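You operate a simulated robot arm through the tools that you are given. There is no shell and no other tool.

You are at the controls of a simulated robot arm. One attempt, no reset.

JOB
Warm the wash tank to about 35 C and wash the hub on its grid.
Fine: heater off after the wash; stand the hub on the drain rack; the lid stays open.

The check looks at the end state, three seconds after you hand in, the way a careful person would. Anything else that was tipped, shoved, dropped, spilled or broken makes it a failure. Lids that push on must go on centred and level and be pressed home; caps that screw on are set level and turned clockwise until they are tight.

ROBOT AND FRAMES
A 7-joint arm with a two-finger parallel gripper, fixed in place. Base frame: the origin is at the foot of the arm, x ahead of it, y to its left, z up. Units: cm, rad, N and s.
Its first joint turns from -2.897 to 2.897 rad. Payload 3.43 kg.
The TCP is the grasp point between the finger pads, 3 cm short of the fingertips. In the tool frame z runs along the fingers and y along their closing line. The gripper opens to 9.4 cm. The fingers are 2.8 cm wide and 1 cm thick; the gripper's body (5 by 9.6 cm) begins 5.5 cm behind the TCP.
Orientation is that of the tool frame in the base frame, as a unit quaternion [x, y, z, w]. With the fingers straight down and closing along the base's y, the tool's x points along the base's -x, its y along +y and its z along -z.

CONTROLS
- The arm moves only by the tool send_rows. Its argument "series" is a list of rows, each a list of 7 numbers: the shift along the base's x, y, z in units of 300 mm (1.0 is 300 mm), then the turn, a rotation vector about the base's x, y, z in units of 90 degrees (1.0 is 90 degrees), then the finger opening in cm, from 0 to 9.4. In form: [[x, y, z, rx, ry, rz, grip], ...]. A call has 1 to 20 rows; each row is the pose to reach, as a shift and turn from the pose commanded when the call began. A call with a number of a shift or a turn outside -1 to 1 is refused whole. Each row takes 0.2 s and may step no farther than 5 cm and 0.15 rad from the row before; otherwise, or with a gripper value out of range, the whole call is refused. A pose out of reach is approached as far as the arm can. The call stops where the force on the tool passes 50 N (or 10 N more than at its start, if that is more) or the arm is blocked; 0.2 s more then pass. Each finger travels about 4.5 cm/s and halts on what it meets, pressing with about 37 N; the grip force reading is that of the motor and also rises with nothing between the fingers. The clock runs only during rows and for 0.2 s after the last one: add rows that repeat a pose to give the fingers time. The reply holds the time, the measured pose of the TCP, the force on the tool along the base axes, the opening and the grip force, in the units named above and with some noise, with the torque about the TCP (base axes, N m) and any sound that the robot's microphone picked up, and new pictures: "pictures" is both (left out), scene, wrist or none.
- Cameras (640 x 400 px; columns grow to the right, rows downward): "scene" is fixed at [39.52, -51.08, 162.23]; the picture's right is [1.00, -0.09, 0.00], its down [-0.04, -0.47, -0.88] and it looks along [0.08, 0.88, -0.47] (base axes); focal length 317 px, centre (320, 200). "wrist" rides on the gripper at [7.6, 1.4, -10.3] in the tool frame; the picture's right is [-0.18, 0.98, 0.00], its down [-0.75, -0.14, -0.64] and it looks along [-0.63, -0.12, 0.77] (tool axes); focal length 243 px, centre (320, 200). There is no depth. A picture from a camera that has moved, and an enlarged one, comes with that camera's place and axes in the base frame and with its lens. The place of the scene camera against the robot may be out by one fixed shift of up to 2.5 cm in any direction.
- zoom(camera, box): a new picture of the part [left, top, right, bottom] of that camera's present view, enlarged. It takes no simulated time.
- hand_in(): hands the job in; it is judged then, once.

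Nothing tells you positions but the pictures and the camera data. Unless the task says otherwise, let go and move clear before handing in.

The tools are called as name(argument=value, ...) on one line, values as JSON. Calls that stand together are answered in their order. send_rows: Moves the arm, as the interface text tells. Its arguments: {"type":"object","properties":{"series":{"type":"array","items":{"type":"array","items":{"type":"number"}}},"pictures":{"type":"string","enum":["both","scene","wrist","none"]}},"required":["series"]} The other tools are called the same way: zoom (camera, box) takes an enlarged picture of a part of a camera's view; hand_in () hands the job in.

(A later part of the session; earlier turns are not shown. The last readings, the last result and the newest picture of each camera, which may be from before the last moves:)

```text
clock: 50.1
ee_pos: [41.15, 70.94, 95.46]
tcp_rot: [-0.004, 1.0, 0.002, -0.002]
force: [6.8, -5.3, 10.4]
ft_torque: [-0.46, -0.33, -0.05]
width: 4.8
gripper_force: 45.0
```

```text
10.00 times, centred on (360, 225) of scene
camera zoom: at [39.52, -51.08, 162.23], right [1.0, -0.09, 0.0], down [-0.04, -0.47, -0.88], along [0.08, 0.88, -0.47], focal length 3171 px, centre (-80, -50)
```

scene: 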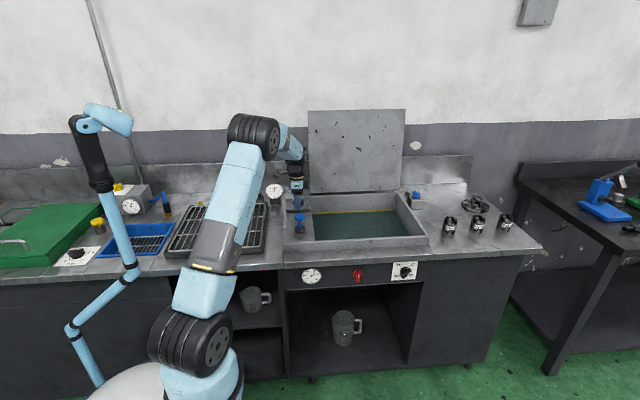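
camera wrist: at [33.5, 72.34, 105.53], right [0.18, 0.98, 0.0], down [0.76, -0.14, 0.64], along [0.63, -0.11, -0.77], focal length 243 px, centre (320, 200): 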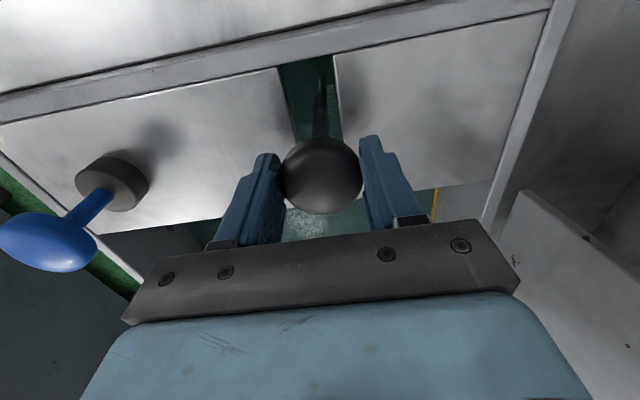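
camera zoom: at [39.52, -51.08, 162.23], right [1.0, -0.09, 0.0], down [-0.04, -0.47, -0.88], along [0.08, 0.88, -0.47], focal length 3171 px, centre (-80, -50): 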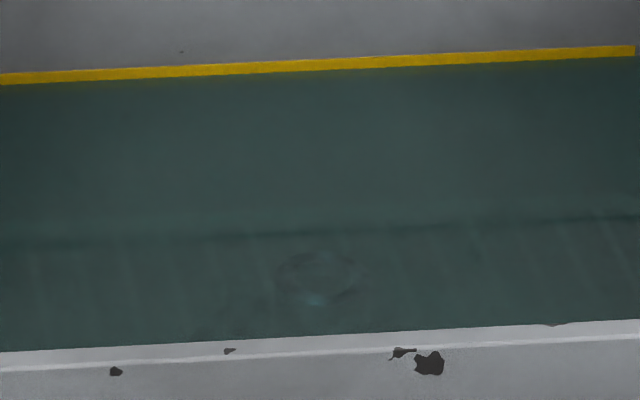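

Still soaking; I'll hold for a few more seconds.

send_rows(series=[[0, 0, 0, 0, 0, 0, 3.5], [0, 0, 0, 0, 0, 0, 3.5], [0, 0, 0, 0, 0, 0, 3.5], [0, 0, 0, 0, 0, 0, 3.5], [0, 0, 0, 0, 0, 0, 3.5], [0, 0, 0, 0, 0, 0, 3.5], [0, 0, 0, 0, 0, 0, 3.5], [0, 0, 0, 0, 0, 0, 3.5], [0, 0, 0, 0, 0, 0, 3.5], [0, 0, 0, 0, 0, 0, 3.5], [0, 0, 0, 0, 0, 0, 3.5], [0, 0, 0, 0, 0, 0, 3.5], [0, 0, 0, 0, 0, 0, 3.5], [0, 0, 0, 0, 0, 0, 3.5], [0, 0, 0, 0, 0, 0, 3.5], [0, 0, 0, 0, 0, 0, 3.5], [0, 0, 0, 0, 0, 0, 3.5], [0, 0, 0, 0, 0, 0, 3.5], [0, 0, 0, 0, 0, 0, 3.5], [0, 0, 0, 0, 0, 0, 3.5]], pictures="none")

send_rows(series=[[0, 0, 0, 0, 0, 0, 3.5], [0, 0, 0, 0, 0, 0, 3.5], [0, 0, 0, 0, 0, 0, 3.5], [0, 0, 0, 0, 0, 0, 3.5], [0, 0, 0, 0, 0, 0, 3.5], [0, 0, 0, 0, 0, 0, 3.5], [0, 0, 0, 0, 0, 0, 3.5], [0, 0, 0, 0, 0, 0, 3.5], [0, 0, 0, 0, 0, 0, 3.5], [0, 0, 0, 0, 0, 0, 3.5], [0, 0, 0, 0, 0, 0, 3.5], [0, 0, 0, 0, 0, 0, 3.5], [0, 0, 0, 0, 0, 0, 3.5], [0, 0, 0, 0, 0, 0, 3.5], [0, 0, 0, 0, 0, 0, 3.5], [0, 0, 0, 0, 0, 0, 3.5], [0, 0, 0, 0, 0, 0, 3.5], [0, 0, 0, 0, 0, 0, 3.5], [0, 0, 0, 0, 0, 0, 3.5], [0, 0, 0, 0, 0, 0, 3.5]], pictures="scene")

zoom(camera="scene", box=[330, 205, 390, 245])

zoom(camera="scene", box=[302, 266, 326, 286])

```text
clock: 54.3
ee_pos: [41.19, 70.98, 95.4]
tcp_rot: [-0.004, 1.0, 0.002, -0.002]
force: [6.3, -4.4, 9.1]
ft_torque: [-0.5, -0.09, -0.02]
width: 4.79
gripper_force: 45.5
```

```text
clock: 58.5
ee_pos: [41.15, 70.92, 95.47]
tcp_rot: [-0.003, 1.0, 0.001, -0.002]
force: [6.5, -4.6, 9.7]
ft_torque: [-0.46, -0.13, 0.04]
width: 4.77
gripper_force: 44.9
```

scene: 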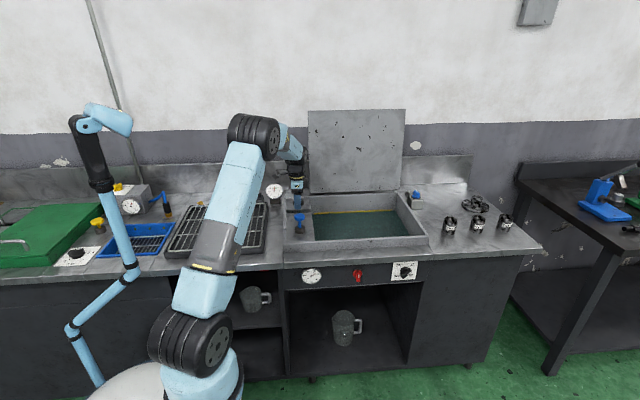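

```text
10.00 times, centred on (360, 225) of scene
camera zoom: at [39.52, -51.08, 162.23], right [1.0, -0.09, 0.0], down [-0.04, -0.47, -0.88], along [0.08, 0.88, -0.47], focal length 3171 px, centre (-80, -50)
```

zoom: 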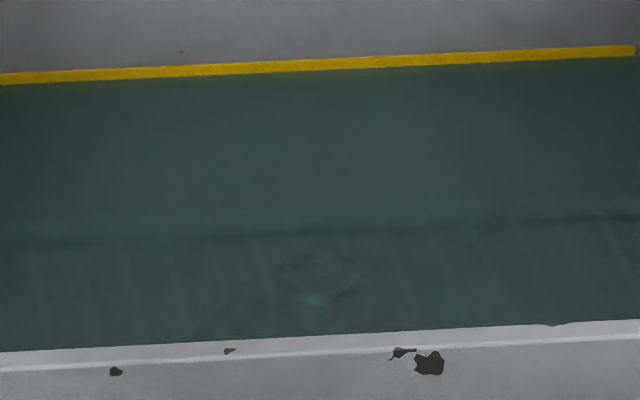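

```text
16.00 times, centred on (314, 276) of scene
camera zoom: at [39.52, -51.08, 162.23], right [1.0, -0.09, 0.0], down [-0.04, -0.47, -0.88], along [0.08, 0.88, -0.47], focal length 5074 px, centre (416, -1016)
```

zoom: 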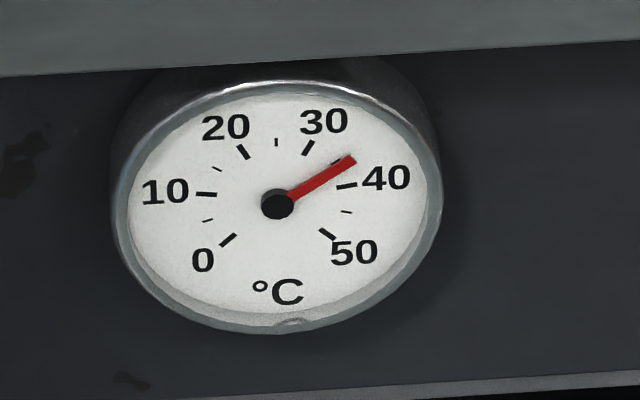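

About 13 s of soaking at 35–36 C. I'll raise the grid slowly and see whether the hub is clean.

send_rows(series=[[0, 0, 0.02, 0, 0, 0, 3.5], [0, 0, 0.04, 0, 0, 0, 3.5], [0, 0, 0.06, 0, 0, 0, 3.5], [0, 0, 0.08, 0, 0, 0, 3.5], [0, 0, 0.1, 0, 0, 0, 3.5], [0, 0, 0.12, 0, 0, 0, 3.5], [0, 0, 0.14, 0, 0, 0, 3.5], [0, 0, 0.16, 0, 0, 0, 3.5], [0, 0, 0.18, 0, 0, 0, 3.5], [0, 0, 0.2, 0, 0, 0, 3.5], [0, 0, 0.22, 0, 0, 0, 3.5], [0, 0, 0.24, 0, 0, 0, 3.5]], pictures="both")

zoom(camera="scene", box=[330, 200, 390, 240])

```text
clock: 61.1
ee_pos: [41.16, 71.0, 102.74]
tcp_rot: [-0.004, 1.0, 0.002, -0.001]
force: [4.9, -1.6, 4.6]
ft_torque: [-0.33, 0.3, -0.06]
width: 4.81
gripper_force: 45.2
camera wrist: at [33.49, 72.32, 112.83], right [0.18, 0.98, 0.0], down [0.76, -0.14, 0.64], along [0.63, -0.11, -0.77], focal length 243 px, centre (320, 200)
```

scene: 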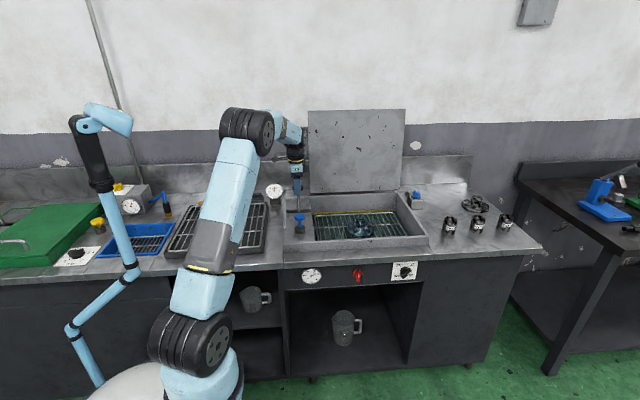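
wrist: 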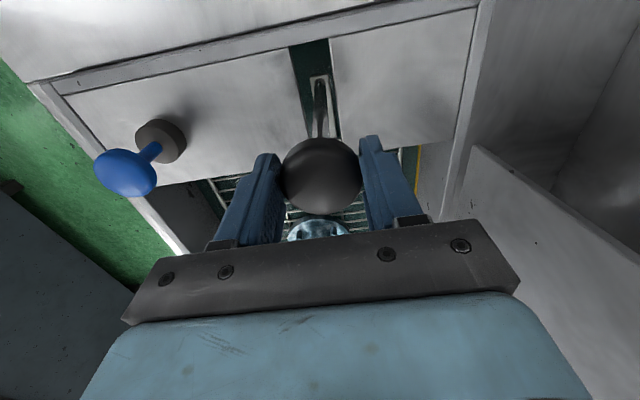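

```text
10.00 times, centred on (360, 220) of scene
camera zoom: at [39.52, -51.08, 162.23], right [1.0, -0.09, 0.0], down [-0.04, -0.47, -0.88], along [0.08, 0.88, -0.47], focal length 3171 px, centre (-80, 0)
```

zoom: 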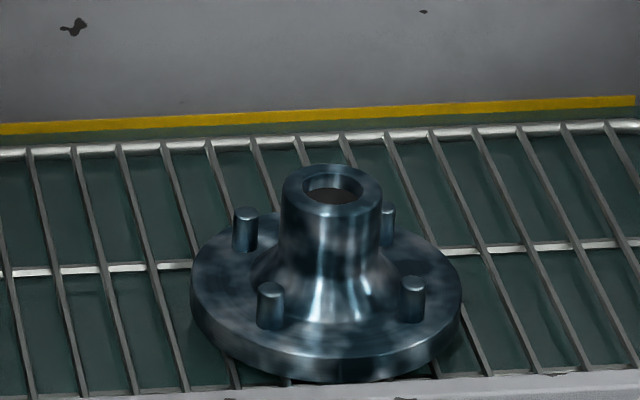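

The hub is wet and much cleaner, but faint dark blotches remain. I'll dip it again for longer.

send_rows(series=[[0, 0, -0.02, 0, 0, 0, 3.5], [0, 0, -0.04, 0, 0, 0, 3.5], [0, 0, -0.06, 0, 0, 0, 3.5], [0, 0, -0.08, 0, 0, 0, 3.5], [0, 0, -0.1, 0, 0, 0, 3.5], [0, 0, -0.12, 0, 0, 0, 3.5], [0, 0, -0.14, 0, 0, 0, 3.5], [0, 0, -0.16, 0, 0, 0, 3.5], [0, 0, -0.18, 0, 0, 0, 3.5], [0, 0, -0.2, 0, 0, 0, 3.5], [0, 0, -0.22, 0, 0, 0, 3.5], [0, 0, -0.24, 0, 0, 0, 3.5], [0, 0, -0.24, 0, 0, 0, 3.5], [0, 0, -0.24, 0, 0, 0, 3.5]], pictures="scene")

send_rows(series=[[0, 0, 0, 0, 0, 0, 3.5], [0, 0, 0, 0, 0, 0, 3.5], [0, 0, 0, 0, 0, 0, 3.5], [0, 0, 0, 0, 0, 0, 3.5], [0, 0, 0, 0, 0, 0, 3.5], [0, 0, 0, 0, 0, 0, 3.5], [0, 0, 0, 0, 0, 0, 3.5], [0, 0, 0, 0, 0, 0, 3.5], [0, 0, 0, 0, 0, 0, 3.5], [0, 0, 0, 0, 0, 0, 3.5], [0, 0, 0, 0, 0, 0, 3.5], [0, 0, 0, 0, 0, 0, 3.5], [0, 0, 0, 0, 0, 0, 3.5], [0, 0, 0, 0, 0, 0, 3.5], [0, 0, 0, 0, 0, 0, 3.5], [0, 0, 0, 0, 0, 0, 3.5], [0, 0, 0, 0, 0, 0, 3.5], [0, 0, 0, 0, 0, 0, 3.5], [0, 0, 0, 0, 0, 0, 3.5], [0, 0, 0, 0, 0, 0, 3.5]], pictures="none")

send_rows(series=[[0, 0, 0, 0, 0, 0, 3.5], [0, 0, 0, 0, 0, 0, 3.5], [0, 0, 0, 0, 0, 0, 3.5], [0, 0, 0, 0, 0, 0, 3.5], [0, 0, 0, 0, 0, 0, 3.5], [0, 0, 0, 0, 0, 0, 3.5], [0, 0, 0, 0, 0, 0, 3.5], [0, 0, 0, 0, 0, 0, 3.5], [0, 0, 0, 0, 0, 0, 3.5], [0, 0, 0, 0, 0, 0, 3.5], [0, 0, 0, 0, 0, 0, 3.5], [0, 0, 0, 0, 0, 0, 3.5], [0, 0, 0, 0, 0, 0, 3.5], [0, 0, 0, 0, 0, 0, 3.5], [0, 0, 0, 0, 0, 0, 3.5], [0, 0, 0, 0, 0, 0, 3.5], [0, 0, 0, 0, 0, 0, 3.5], [0, 0, 0, 0, 0, 0, 3.5], [0, 0, 0, 0, 0, 0, 3.5], [0, 0, 0, 0, 0, 0, 3.5]], pictures="none")

send_rows(series=[[0, 0, 0, 0, 0, 0, 3.5], [0, 0, 0, 0, 0, 0, 3.5], [0, 0, 0, 0, 0, 0, 3.5], [0, 0, 0, 0, 0, 0, 3.5], [0, 0, 0, 0, 0, 0, 3.5], [0, 0, 0, 0, 0, 0, 3.5], [0, 0, 0, 0, 0, 0, 3.5], [0, 0, 0, 0, 0, 0, 3.5], [0, 0, 0, 0, 0, 0, 3.5], [0, 0, 0, 0, 0, 0, 3.5], [0, 0, 0, 0, 0, 0, 3.5], [0, 0, 0, 0, 0, 0, 3.5], [0, 0, 0, 0, 0, 0, 3.5], [0, 0, 0, 0, 0, 0, 3.5], [0, 0, 0, 0, 0, 0, 3.5], [0, 0, 0, 0, 0, 0, 3.5], [0, 0, 0, 0, 0, 0, 3.5], [0, 0, 0, 0, 0, 0, 3.5], [0, 0, 0, 0, 0, 0, 3.5], [0, 0, 0, 0, 0, 0, 3.5]], pictures="scene")

zoom(camera="scene", box=[302, 266, 326, 286])

```text
clock: 64.1
ee_pos: [41.15, 71.04, 95.46]
tcp_rot: [-0.003, 1.0, 0.003, -0.002]
force: [10.0, 14.5, 10.2]
ft_torque: [-0.19, -0.74, 0.03]
width: 4.77
gripper_force: 45.0
heard: click
```

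scene: 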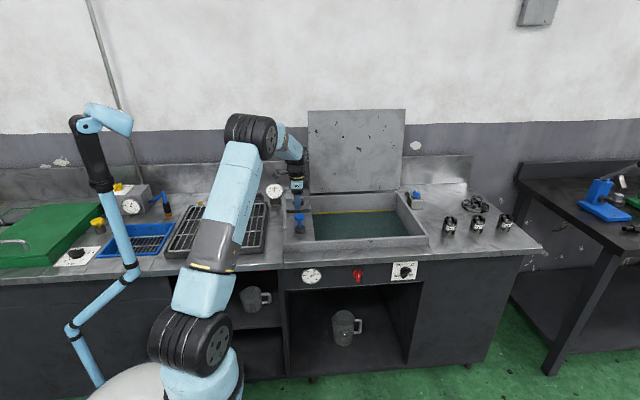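

```text
clock: 68.3
ee_pos: [41.13, 71.04, 95.52]
tcp_rot: [-0.003, 1.0, 0.002, -0.002]
force: [9.8, 18.7, 10.9]
ft_torque: [-0.23, -0.02, 0.07]
width: 4.75
gripper_force: 45.1
```

```text
clock: 72.5
ee_pos: [41.12, 70.94, 95.4]
tcp_rot: [-0.003, 1.0, 0.002, -0.001]
force: [9.6, 18.6, 9.8]
ft_torque: [-0.16, -0.17, 0.08]
width: 4.79
gripper_force: 44.8
```

```text
clock: 76.7
ee_pos: [41.12, 70.86, 95.55]
tcp_rot: [-0.004, 1.0, 0.002, -0.002]
force: [8.1, 18.5, 10.6]
ft_torque: [-0.23, -0.19, 0.09]
width: 4.75
gripper_force: 44.6
```

scene: 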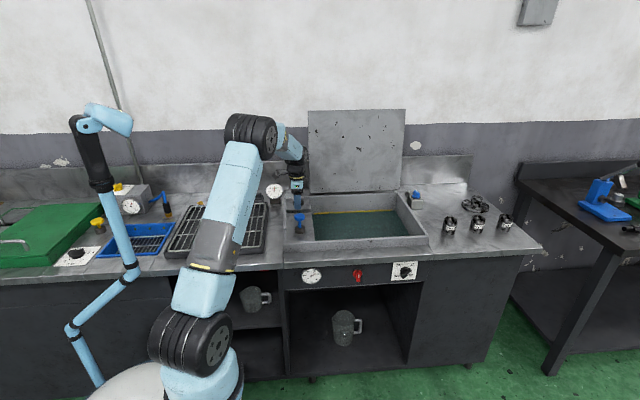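

```text
16.00 times, centred on (314, 276) of scene
camera zoom: at [39.52, -51.08, 162.23], right [1.0, -0.09, 0.0], down [-0.04, -0.47, -0.88], along [0.08, 0.88, -0.47], focal length 5074 px, centre (416, -1016)
```

zoom: 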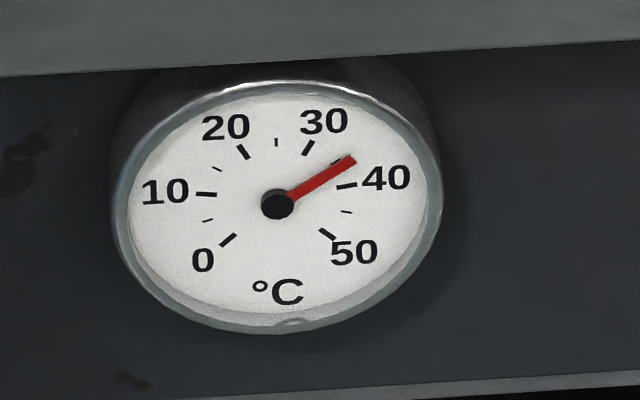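

Another 13 s soaked at a steady temperature. I'll raise the grid and inspect again.

send_rows(series=[[0.001, 0.002, 0.02, 0, 0, 0, 3.5], [0.001, 0.003, 0.04, 0, 0, 0, 3.5], [0.001, 0.003, 0.06, 0, 0, 0, 3.5], [0.001, 0.003, 0.08, 0, 0, 0, 3.5], [0.001, 0.003, 0.1, 0, 0, 0, 3.5], [0.001, 0.003, 0.12, 0, 0, 0, 3.5], [0.001, 0.003, 0.14, 0, 0, 0, 3.5], [0.001, 0.003, 0.16, 0, 0, 0, 3.5], [0.001, 0.003, 0.18, 0, 0, 0, 3.5], [0.001, 0.003, 0.2, 0, 0, 0, 3.5], [0.001, 0.003, 0.22, 0, 0, 0, 3.5], [0.001, 0.003, 0.24, 0, 0, 0, 3.5]], pictures="scene")

zoom(camera="scene", box=[330, 200, 390, 240])

zoom(camera="wrist", box=[270, 130, 400, 250])

```text
clock: 79.3
ee_pos: [41.03, 71.0, 102.78]
tcp_rot: [-0.004, 1.0, 0.002, -0.002]
force: [-8.9, -35.8, 5.0]
ft_torque: [-0.73, 0.95, -0.56]
width: 4.78
gripper_force: 45.2
```

scene: 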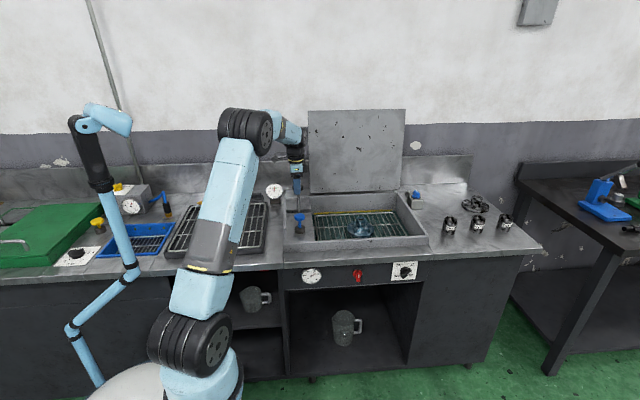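

```text
10.00 times, centred on (360, 220) of scene
camera zoom: at [39.52, -51.08, 162.23], right [1.0, -0.09, 0.0], down [-0.04, -0.47, -0.88], along [0.08, 0.88, -0.47], focal length 3171 px, centre (-80, 0)
```

zoom: 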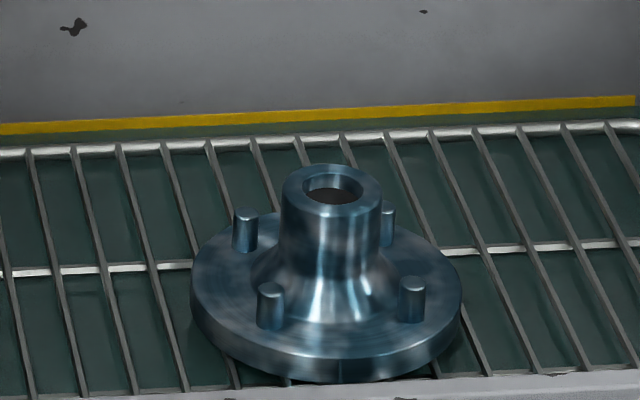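

```text
3.33 times, centred on (335, 190) of wrist
camera zoom: at [33.49, 72.33, 112.83], right [0.18, 0.98, 0.0], down [0.76, -0.14, 0.64], along [0.63, -0.11, -0.77], focal length 809 px, centre (270, 233)
```

zoom: 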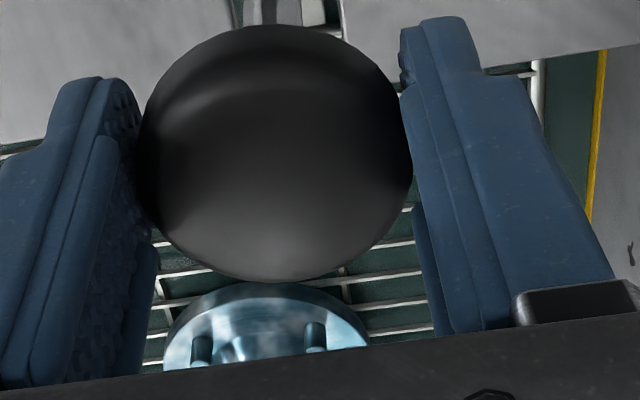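

Nearly clean now; only a very faint shading is left. I'll dip it once more, for longer, to be sure.

send_rows(series=[[0, -0.002, -0.02, 0, 0, 0, 3.5], [0, -0.002, -0.04, 0, 0, 0, 3.5], [0, -0.002, -0.06, 0, 0, 0, 3.5], [0, -0.002, -0.08, 0, 0, 0, 3.5], [0, -0.002, -0.1, 0, 0, 0, 3.5], [0, -0.002, -0.12, 0, 0, 0, 3.5], [0, -0.002, -0.14, 0, 0, 0, 3.5], [0, -0.002, -0.16, 0, 0, 0, 3.5], [0, -0.002, -0.18, 0, 0, 0, 3.5], [0, -0.002, -0.2, 0, 0, 0, 3.5], [0, -0.002, -0.22, 0, 0, 0, 3.5], [0, -0.002, -0.24, 0, 0, 0, 3.5], [0, -0.002, -0.243, 0, 0, 0, 3.5], [0, -0.002, -0.243, 0, 0, 0, 3.5]], pictures="none")

send_rows(series=[[0, 0, 0, 0, 0, 0, 3.5], [0, 0, 0, 0, 0, 0, 3.5], [0, 0, 0, 0, 0, 0, 3.5], [0, 0, 0, 0, 0, 0, 3.5], [0, 0, 0, 0, 0, 0, 3.5], [0, 0, 0, 0, 0, 0, 3.5], [0, 0, 0, 0, 0, 0, 3.5], [0, 0, 0, 0, 0, 0, 3.5], [0, 0, 0, 0, 0, 0, 3.5], [0, 0, 0, 0, 0, 0, 3.5], [0, 0, 0, 0, 0, 0, 3.5], [0, 0, 0, 0, 0, 0, 3.5], [0, 0, 0, 0, 0, 0, 3.5], [0, 0, 0, 0, 0, 0, 3.5], [0, 0, 0, 0, 0, 0, 3.5], [0, 0, 0, 0, 0, 0, 3.5], [0, 0, 0, 0, 0, 0, 3.5], [0, 0, 0, 0, 0, 0, 3.5], [0, 0, 0, 0, 0, 0, 3.5], [0, 0, 0, 0, 0, 0, 3.5]], pictures="none")

send_rows(series=[[0, 0, 0, 0, 0, 0, 3.5], [0, 0, 0, 0, 0, 0, 3.5], [0, 0, 0, 0, 0, 0, 3.5], [0, 0, 0, 0, 0, 0, 3.5], [0, 0, 0, 0, 0, 0, 3.5], [0, 0, 0, 0, 0, 0, 3.5], [0, 0, 0, 0, 0, 0, 3.5], [0, 0, 0, 0, 0, 0, 3.5], [0, 0, 0, 0, 0, 0, 3.5], [0, 0, 0, 0, 0, 0, 3.5], [0, 0, 0, 0, 0, 0, 3.5], [0, 0, 0, 0, 0, 0, 3.5], [0, 0, 0, 0, 0, 0, 3.5], [0, 0, 0, 0, 0, 0, 3.5], [0, 0, 0, 0, 0, 0, 3.5], [0, 0, 0, 0, 0, 0, 3.5], [0, 0, 0, 0, 0, 0, 3.5], [0, 0, 0, 0, 0, 0, 3.5], [0, 0, 0, 0, 0, 0, 3.5], [0, 0, 0, 0, 0, 0, 3.5]], pictures="none")

send_rows(series=[[0, 0, 0, 0, 0, 0, 3.5], [0, 0, 0, 0, 0, 0, 3.5], [0, 0, 0, 0, 0, 0, 3.5], [0, 0, 0, 0, 0, 0, 3.5], [0, 0, 0, 0, 0, 0, 3.5], [0, 0, 0, 0, 0, 0, 3.5], [0, 0, 0, 0, 0, 0, 3.5], [0, 0, 0, 0, 0, 0, 3.5], [0, 0, 0, 0, 0, 0, 3.5], [0, 0, 0, 0, 0, 0, 3.5], [0, 0, 0, 0, 0, 0, 3.5], [0, 0, 0, 0, 0, 0, 3.5], [0, 0, 0, 0, 0, 0, 3.5], [0, 0, 0, 0, 0, 0, 3.5], [0, 0, 0, 0, 0, 0, 3.5], [0, 0, 0, 0, 0, 0, 3.5], [0, 0, 0, 0, 0, 0, 3.5], [0, 0, 0, 0, 0, 0, 3.5], [0, 0, 0, 0, 0, 0, 3.5], [0, 0, 0, 0, 0, 0, 3.5]], pictures="none")

send_rows(series=[[0, 0, 0, 0, 0, 0, 3.5], [0, 0, 0, 0, 0, 0, 3.5], [0, 0, 0, 0, 0, 0, 3.5], [0, 0, 0, 0, 0, 0, 3.5], [0, 0, 0, 0, 0, 0, 3.5], [0, 0, 0, 0, 0, 0, 3.5], [0, 0, 0, 0, 0, 0, 3.5], [0, 0, 0, 0, 0, 0, 3.5], [0, 0, 0, 0, 0, 0, 3.5], [0, 0, 0, 0, 0, 0, 3.5], [0, 0, 0, 0, 0, 0, 3.5], [0, 0, 0, 0, 0, 0, 3.5], [0, 0, 0, 0, 0, 0, 3.5], [0, 0, 0, 0, 0, 0, 3.5], [0, 0, 0, 0, 0, 0, 3.5], [0, 0, 0, 0, 0, 0, 3.5], [0, 0, 0, 0, 0, 0, 3.5], [0, 0, 0, 0, 0, 0, 3.5], [0, 0, 0, 0, 0, 0, 3.5], [0, 0, 0, 0, 0, 0, 3.5]], pictures="scene")

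```text
clock: 82.3
ee_pos: [41.13, 70.98, 95.37]
tcp_rot: [-0.004, 1.0, 0.003, -0.002]
force: [-2.9, -15.2, 10.4]
ft_torque: [-0.37, -0.3, -0.37]
width: 4.76
gripper_force: 44.6
heard: click
```

```text
clock: 86.5
ee_pos: [41.15, 70.96, 95.28]
tcp_rot: [-0.003, 1.0, 0.002, -0.002]
force: [-5.4, -14.2, 10.9]
ft_torque: [-0.58, 0.01, -0.02]
width: 4.79
gripper_force: 45.0
```

```text
clock: 90.7
ee_pos: [41.16, 70.98, 95.35]
tcp_rot: [-0.003, 1.0, 0.001, -0.002]
force: [-5.8, -14.6, 10.2]
ft_torque: [-0.54, -0.04, -0.01]
width: 4.79
gripper_force: 44.9
```

```text
clock: 94.9
ee_pos: [41.2, 71.02, 95.38]
tcp_rot: [-0.003, 1.0, 0.002, -0.003]
force: [-4.9, -13.2, 10.4]
ft_torque: [-0.62, -0.07, -0.06]
width: 4.78
gripper_force: 44.6
```

```text
clock: 99.1
ee_pos: [41.1, 70.89, 95.37]
tcp_rot: [-0.004, 1.0, 0.001, -0.002]
force: [-4.5, -11.7, 11.1]
ft_torque: [-0.58, -0.06, -0.06]
width: 4.79
gripper_force: 45.1
```

scene: 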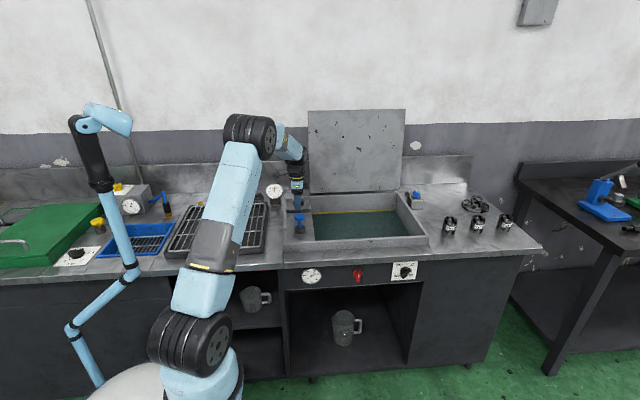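

Another 17 s under water. I'll raise the grid all the way up and inspect.

send_rows(series=[[0, -0.0007, 0.02, 0, 0, 0, 3.5], [0, -0.0007, 0.04, 0, 0, 0, 3.5], [0, -0.0007, 0.06, 0, 0, 0, 3.5], [0, -0.0007, 0.08, 0, 0, 0, 3.5], [0, -0.0007, 0.1, 0, 0, 0, 3.5], [0, -0.0007, 0.12, 0, 0, 0, 3.5], [0, -0.0007, 0.14, 0, 0, 0, 3.5], [0, -0.0007, 0.16, 0, 0, 0, 3.5], [0, -0.0007, 0.18, 0, 0, 0, 3.5], [0, -0.0007, 0.2, 0, 0, 0, 3.5], [0, -0.0007, 0.22, 0, 0, 0, 3.5], [0, -0.0007, 0.24, 0, 0, 0, 3.5]], pictures="scene")

zoom(camera="scene", box=[330, 200, 390, 240])

```text
clock: 101.7
ee_pos: [41.13, 70.99, 102.55]
tcp_rot: [-0.002, 1.0, 0.001, -0.002]
force: [10.1, 3.9, 4.8]
ft_torque: [-0.29, -0.26, 0.2]
width: 4.77
gripper_force: 45.5
```

scene: 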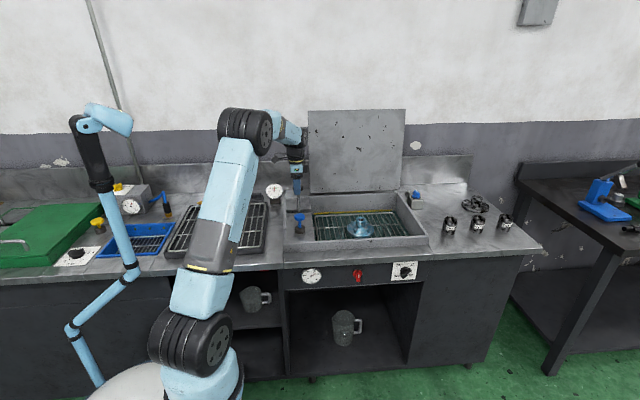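

```text
10.00 times, centred on (360, 220) of scene
camera zoom: at [39.52, -51.08, 162.23], right [1.0, -0.09, 0.0], down [-0.04, -0.47, -0.88], along [0.08, 0.88, -0.47], focal length 3171 px, centre (-80, 0)
```

zoom: 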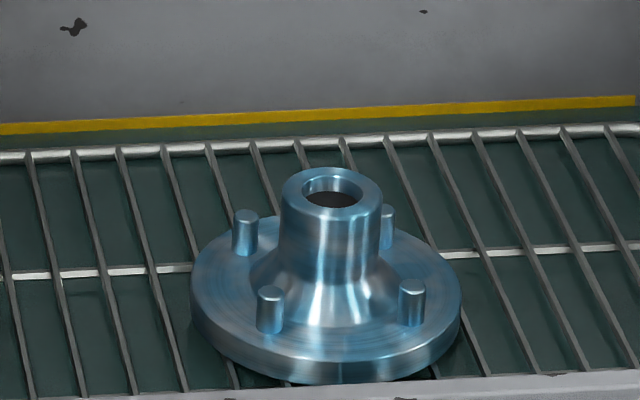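

The hub is now uniformly bright and clean. I'll bring the lift up to its original top position, checking for a stop.

send_rows(series=[[0, 0, 0.015, 0, 0, 0, 3.5], [0, 0, 0.03, 0, 0, 0, 3.5], [0, 0, 0.045, 0, 0, 0, 3.5], [0, 0, 0.055, 0, 0, 0, 3.5], [0, 0, 0.06, 0, 0, 0, 3.5]], pictures="scene")

zoom(camera="scene", box=[280, 170, 440, 290])

```text
clock: 102.9
ee_pos: [41.16, 71.02, 104.33]
tcp_rot: [-0.003, 1.0, 0.002, -0.003]
force: [0.4, -13.4, 3.6]
ft_torque: [-1.06, 0.55, -0.15]
width: 4.79
gripper_force: 45.0
```

scene: 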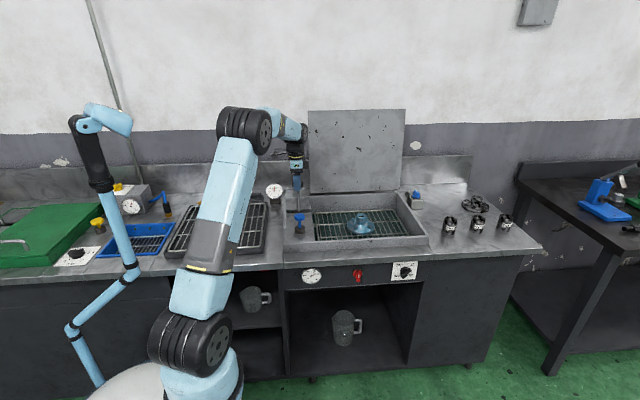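

```text
3.33 times, centred on (360, 230) of scene
camera zoom: at [39.52, -51.08, 162.23], right [1.0, -0.09, 0.0], down [-0.04, -0.47, -0.88], along [0.08, 0.88, -0.47], focal length 1057 px, centre (187, 100)
```

zoom: 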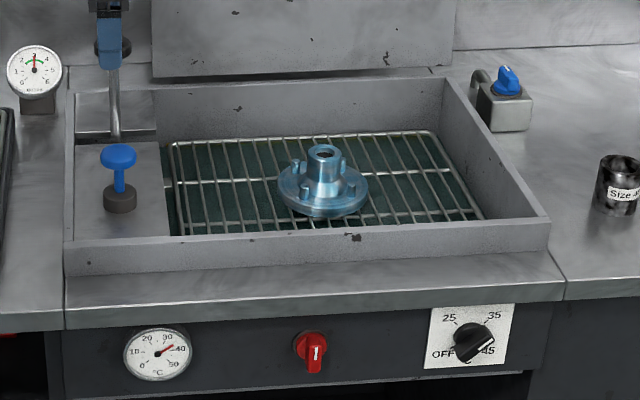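

The grid is back near its starting height and still pushes up lightly. I'll go up a little more until I feel the top stop.

send_rows(series=[[0, 0, 0.008, 0, 0, 0, 3.5], [0, 0, 0.012, 0, 0, 0, 3.5]], pictures="none")

```text
clock: 103.5
ee_pos: [40.97, 70.94, 104.58]
tcp_rot: [-0.003, 1.0, 0.0, -0.003]
force: [-4.3, -13.4, -15.1]
ft_torque: [-0.05, -0.69, 0.0]
width: 4.78
gripper_force: 45.1
```

Top stop reached. I'll let go of the knob, rise clear, and move over the hub.

send_rows(series=[[0, 0, -0.008, 0, 0, 0, 6], [0, 0, -0.008, 0, 0, 0, 8.5], [0, 0, -0.008, 0, 0, 0, 9], [0, 0, 0.1, 0, 0, 0, 9], [0, 0, 0.22, 0, 0, 0, 9], [0, 0, 0.36, 0, 0, 0, 9], [0.12, -0.03, 0.42, 0, 0, 0, 9], [0.26, -0.08, 0.42, 0, 0, 0, 9], [0.4, -0.13, 0.42, 0, 0, 0, 9], [0.54, -0.18, 0.42, 0, 0, 0, 9], [0.67, -0.22, 0.42, 0, 0, 0, 9], [0.67, -0.22, 0.42, 0, 0, 0, 9]], pictures="both")

zoom(camera="wrist", box=[220, 20, 420, 220])

```text
clock: 106.1
ee_pos: [61.35, 64.36, 117.22]
tcp_rot: [-0.004, 1.0, 0.002, -0.002]
force: [-0.2, 1.0, -0.4]
ft_torque: [0.02, 0.03, 0.02]
width: 9.01
gripper_force: 0.0
camera wrist: at [53.72, 65.71, 127.37], right [0.18, 0.98, 0.0], down [0.76, -0.14, 0.64], along [0.63, -0.11, -0.77], focal length 243 px, centre (320, 200)
```

scene: 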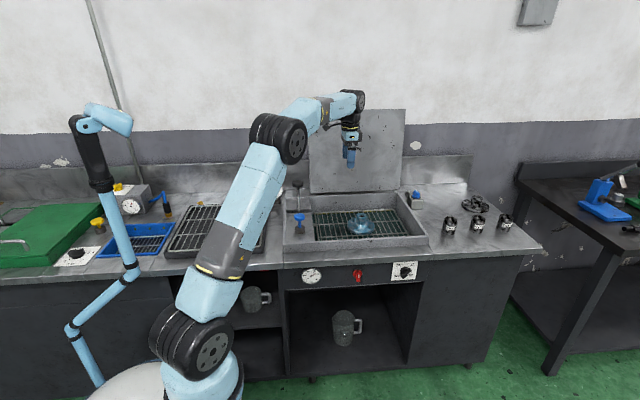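
wrist: 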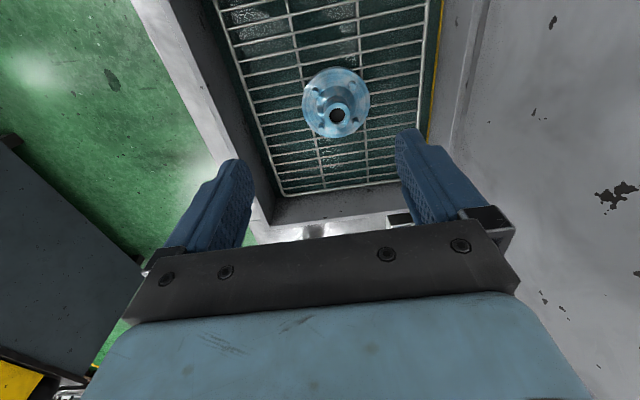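

```text
2.00 times, centred on (320, 120) of wrist
camera zoom: at [53.72, 65.71, 127.37], right [0.18, 0.98, 0.0], down [0.76, -0.14, 0.64], along [0.63, -0.11, -0.77], focal length 485 px, centre (320, 360)
```

zoom: 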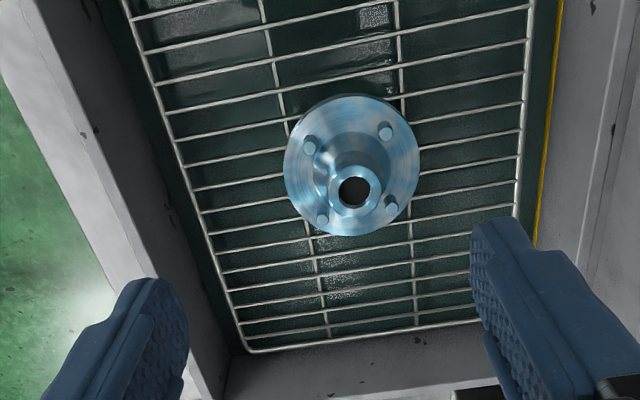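

The hub's neck is at about (67.9, 65.9), top near z 90, about 4 cm wide, with the four studs on the diagonals so fingers closing along y pass between them. I'll move above it and check the alignment.

send_rows(series=[[0.06, 0.015, -0.1, 0, 0, 0, 7.5], [0.12, 0.03, -0.2, 0, 0, 0, 7.5], [0.18, 0.045, -0.3, 0, 0, 0, 7.5], [0.218, 0.051, -0.41, 0, 0, 0, 7.5], [0.218, 0.051, -0.52, 0, 0, 0, 7.5], [0.218, 0.051, -0.6, 0, 0, 0, 7.5], [0.218, 0.051, -0.6, 0, 0, 0, 7.5]], pictures="both")

zoom(camera="wrist", box=[220, 40, 420, 240])

zoom(camera="scene", box=[320, 150, 400, 250])

```text
clock: 107.7
ee_pos: [67.84, 66.01, 99.32]
tcp_rot: [-0.003, 1.0, 0.002, -0.002]
force: [0.4, 0.4, 1.3]
ft_torque: [-0.01, 0.0, 0.02]
width: 7.5
gripper_force: 0.1
camera wrist: at [60.26, 67.24, 109.36], right [0.18, 0.98, 0.0], down [0.76, -0.14, 0.64], along [0.63, -0.11, -0.77], focal length 243 px, centre (320, 200)
```

scene: 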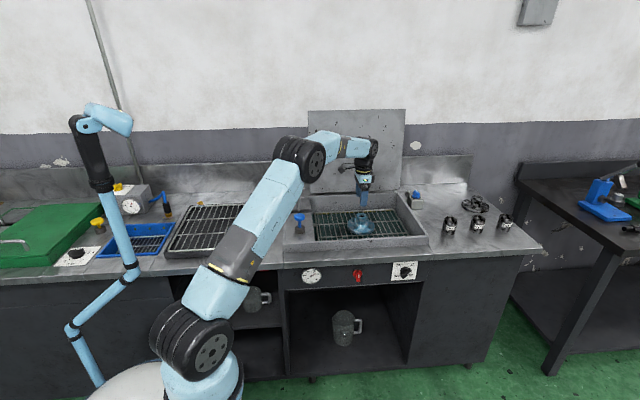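
wrist: 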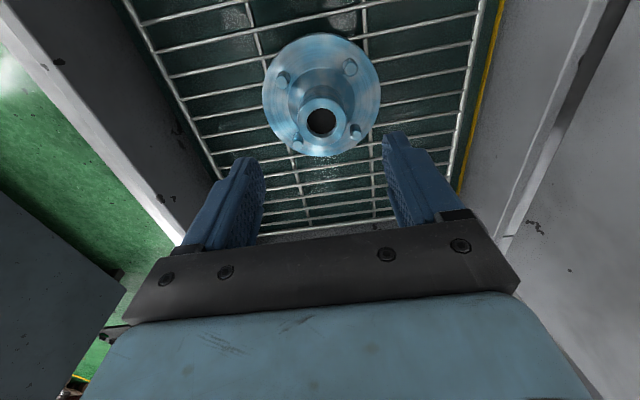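

```text
2.00 times, centred on (320, 140) of wrist
camera zoom: at [60.26, 67.24, 109.36], right [0.18, 0.98, 0.0], down [0.76, -0.14, 0.64], along [0.63, -0.11, -0.77], focal length 485 px, centre (320, 320)
```

zoom: 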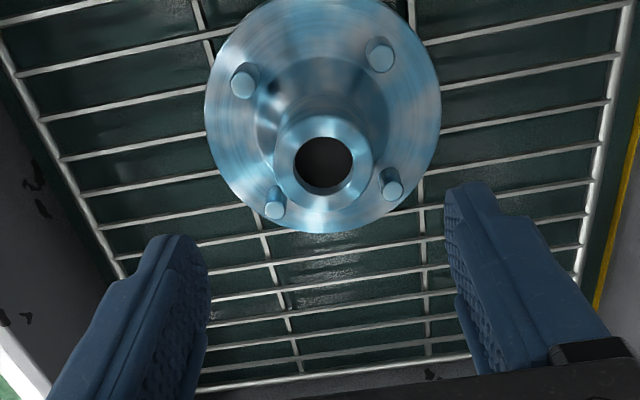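

```text
4.00 times, centred on (360, 200) of scene
camera zoom: at [39.52, -51.08, 162.23], right [1.0, -0.09, 0.0], down [-0.04, -0.47, -0.88], along [0.08, 0.88, -0.47], focal length 1268 px, centre (160, 200)
```

zoom: 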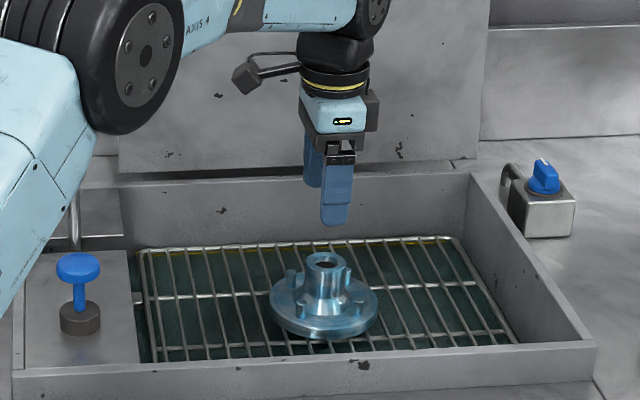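

The neck is right under the gripper axis. I'll lower the fingers around it, then close.

send_rows(series=[[0, 0.003, -0.08, 0, 0, 0, 7.5], [0, 0.003, -0.16, 0, 0, 0, 7.5], [0, 0.003, -0.22, 0, 0, 0, 7.5], [0, 0.003, -0.27, 0, 0, 0, 7.5], [0, 0.003, -0.305, 0, 0, 0, 7.5], [0, 0.003, -0.305, 0, 0, 0, 7.5]], pictures="both")

zoom(camera="scene", box=[330, 180, 390, 240])

```text
clock: 109.1
ee_pos: [67.77, 66.03, 90.2]
tcp_rot: [-0.004, 1.0, 0.002, -0.002]
force: [-0.4, -0.5, 0.3]
ft_torque: [0.0, 0.0, -0.03]
width: 7.5
gripper_force: 0.1
camera wrist: at [60.24, 67.36, 100.28], right [0.18, 0.98, 0.0], down [0.76, -0.14, 0.64], along [0.63, -0.11, -0.77], focal length 243 px, centre (320, 200)
```

scene: 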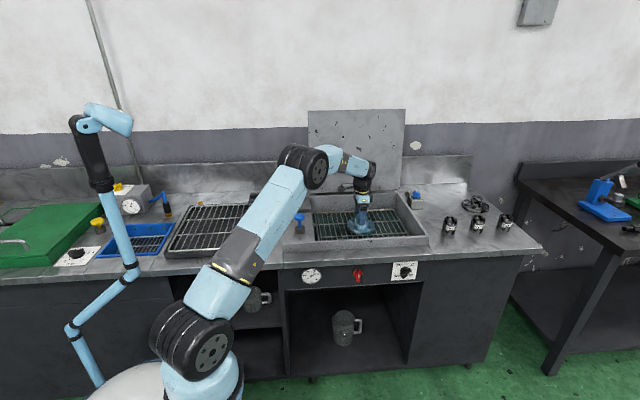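
wrist: 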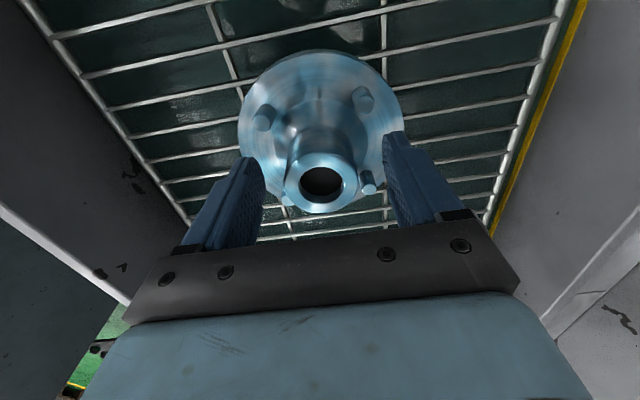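

```text
6.67 times, centred on (360, 210) of scene
camera zoom: at [39.52, -51.08, 162.23], right [1.0, -0.09, 0.0], down [-0.04, -0.47, -0.88], along [0.08, 0.88, -0.47], focal length 2114 px, centre (53, 133)
```

zoom: 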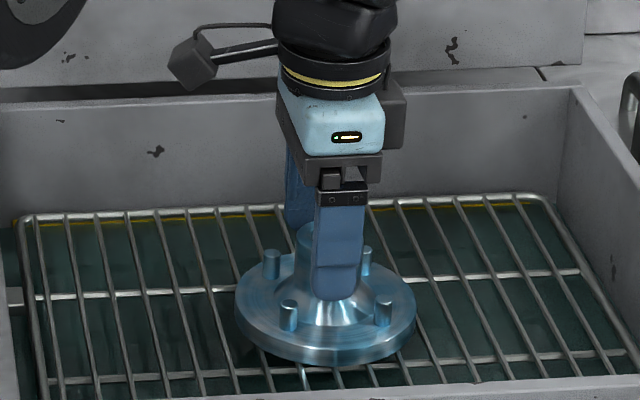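

The fingers straddle the neck between the studs. Closing on it.

send_rows(series=[[0, 0, 0, 0, 0, 0, 5], [0, 0, 0, 0, 0, 0, 3], [0, 0, 0, 0, 0, 0, 2], [0, 0, 0, 0, 0, 0, 2], [0, 0, 0, 0, 0, 0, 2]], pictures="wrist")

```text
clock: 110.3
ee_pos: [67.94, 66.14, 90.19]
tcp_rot: [-0.004, 1.0, 0.003, -0.002]
force: [0.3, -0.2, 0.5]
ft_torque: [-0.35, 0.0, 0.02]
width: 4.35
gripper_force: 36.8
camera wrist: at [60.25, 67.36, 100.28], right [0.18, 0.98, 0.0], down [0.76, -0.14, 0.64], along [0.63, -0.11, -0.77], focal length 243 px, centre (320, 200)
```

wrist: 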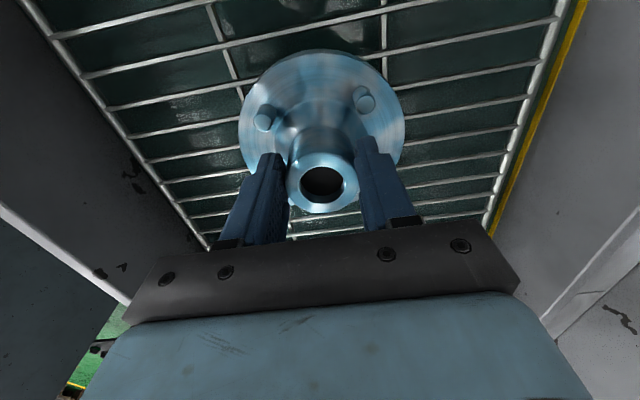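

Gripped at 4.35 cm. I'll lift slowly and check the weight and hold.

send_rows(series=[[0, 0, 0.02, 0, 0, 0, 2], [0, 0, 0.04, 0, 0, 0, 2], [0, 0, 0.07, 0, 0, 0, 2], [0, 0, 0.11, 0, 0, 0, 2], [0, 0, 0.16, 0, 0, 0, 2], [0, 0, 0.16, 0, 0, 0, 2]], pictures="both")

```text
clock: 111.7
ee_pos: [67.79, 65.96, 95.02]
tcp_rot: [-0.004, 1.0, 0.001, -0.002]
force: [0.6, 0.3, -0.3]
ft_torque: [0.0, 0.02, 0.0]
width: 2.01
gripper_force: 0.0
camera wrist: at [60.22, 67.31, 105.1], right [0.18, 0.98, 0.0], down [0.76, -0.14, 0.64], along [0.63, -0.11, -0.77], focal length 243 px, centre (320, 200)
```

scene: 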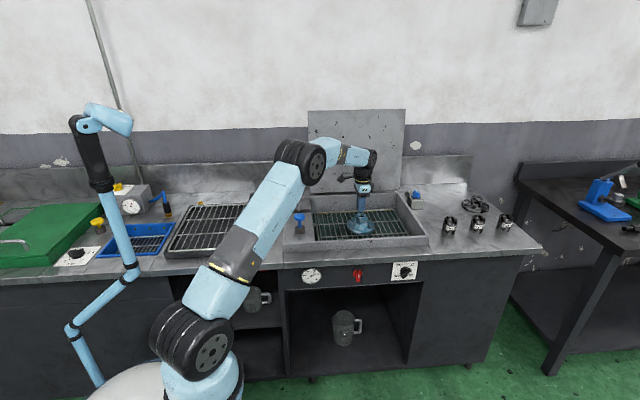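
wrist: 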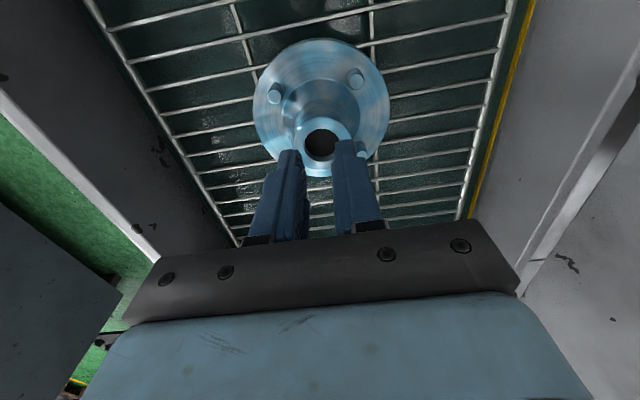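

The fingers slipped up off the neck (the tips probably sat on the flared part); the hub itself stayed on the grid undisturbed. I'll regrip slightly higher on the straight part, with full squeeze.

send_rows(series=[[0, 0, 0, 0, 0, 0, 5], [0, 0, 0, 0, 0, 0, 7], [0, 0, 0, 0, 0, 0, 7], [0, 0, -0.05, 0, 0, 0, 7], [0, 0, -0.1, 0, 0, 0, 7], [0, 0, -0.133, 0, 0, 0, 7], [0, 0, -0.133, 0, 0, 0, 7]], pictures="both")

zoom(camera="wrist", box=[220, 40, 420, 240])

zoom(camera="scene", box=[345, 200, 375, 240])

```text
clock: 113.3
ee_pos: [67.77, 66.05, 91.01]
tcp_rot: [-0.004, 1.0, 0.002, -0.001]
force: [-0.1, -0.9, 0.1]
ft_torque: [0.07, 0.01, -0.01]
width: 7.01
gripper_force: 0.0
camera wrist: at [60.17, 67.38, 101.03], right [0.18, 0.98, 0.0], down [0.76, -0.14, 0.64], along [0.63, -0.11, -0.77], focal length 243 px, centre (320, 200)
```

scene: 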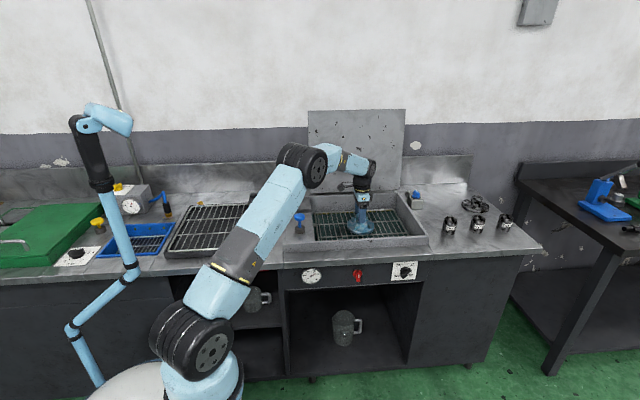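
wrist: 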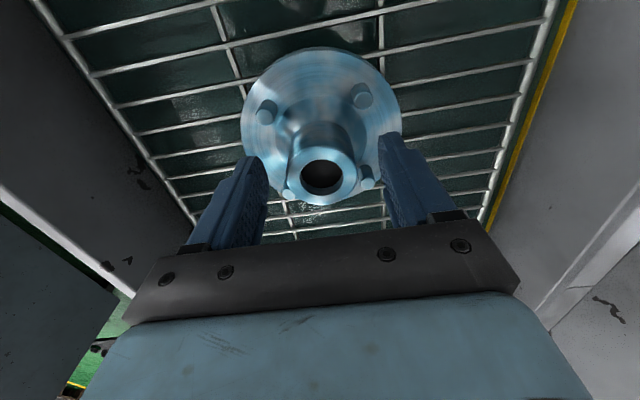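

```text
2.00 times, centred on (320, 140) of wrist
camera zoom: at [60.17, 67.38, 101.03], right [0.18, 0.98, 0.0], down [0.76, -0.14, 0.64], along [0.63, -0.11, -0.77], focal length 485 px, centre (320, 320)
```

zoom: 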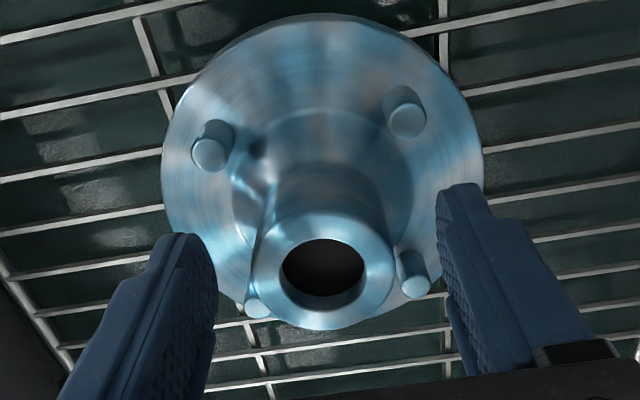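

```text
10.00 times, centred on (360, 220) of scene
camera zoom: at [39.52, -51.08, 162.23], right [1.0, -0.09, 0.0], down [-0.04, -0.47, -0.88], along [0.08, 0.88, -0.47], focal length 3171 px, centre (-80, 0)
```

zoom: 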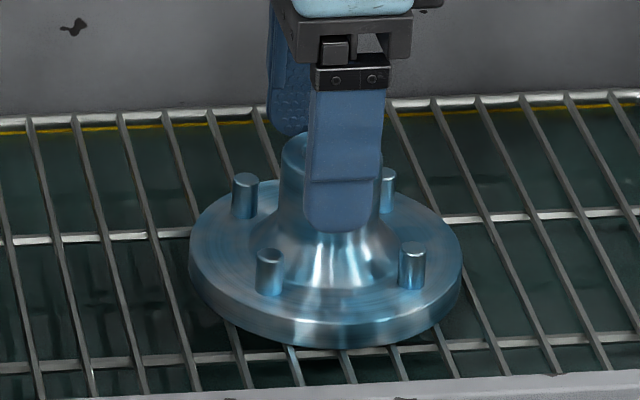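

Alignment is good and the tips are above the flare now. Closing fully, then a gentle trial lift.

send_rows(series=[[0, 0, 0, 0, 0, 0, 4], [0, 0, 0, 0, 0, 0, 1], [0, 0, 0, 0, 0, 0, 0], [0, 0, 0, 0, 0, 0, 0], [0, 0, 0, 0, 0, 0, 0], [0, 0, 0, 0, 0, 0, 0]], pictures="none")

send_rows(series=[[0, 0, 0.005, 0, 0, 0, 0], [0, 0, 0.012, 0, 0, 0, 0], [0, 0, 0.02, 0, 0, 0, 0], [0, 0, 0.03, 0, 0, 0, 0]], pictures="both")

zoom(camera="scene", box=[330, 190, 390, 240])

```text
clock: 114.7
ee_pos: [67.92, 66.12, 90.93]
tcp_rot: [-0.004, 1.0, 0.001, -0.003]
force: [0.1, 0.3, 0.0]
ft_torque: [-0.24, -0.02, 0.03]
width: 4.35
gripper_force: 37.2
```

```text
clock: 115.7
ee_pos: [67.66, 66.08, 91.71]
tcp_rot: [-0.003, 1.0, 0.001, -0.003]
force: [0.0, 0.8, -4.8]
ft_torque: [0.01, 0.01, -0.03]
width: 4.32
gripper_force: 37.2
camera wrist: at [60.16, 67.38, 101.88], right [0.18, 0.98, 0.0], down [0.76, -0.14, 0.64], along [0.63, -0.11, -0.77], focal length 243 px, centre (320, 200)
```

scene: 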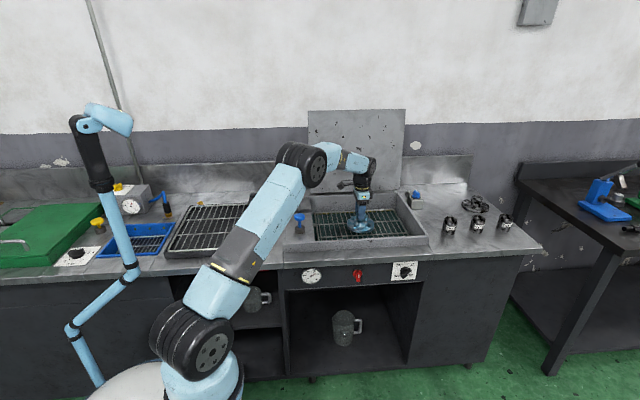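
wrist: 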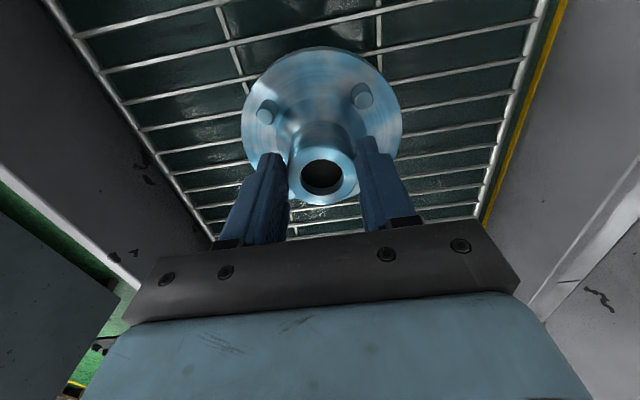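

```text
8.00 times, centred on (360, 215) of scene
camera zoom: at [39.52, -51.08, 162.23], right [1.0, -0.09, 0.0], down [-0.04, -0.47, -0.88], along [0.08, 0.88, -0.47], focal length 2537 px, centre (0, 80)
```

zoom: 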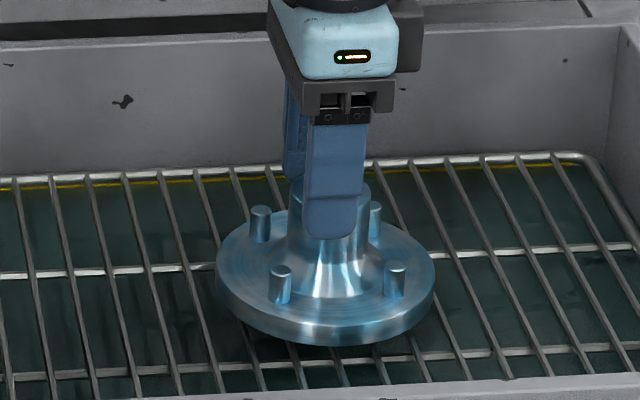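

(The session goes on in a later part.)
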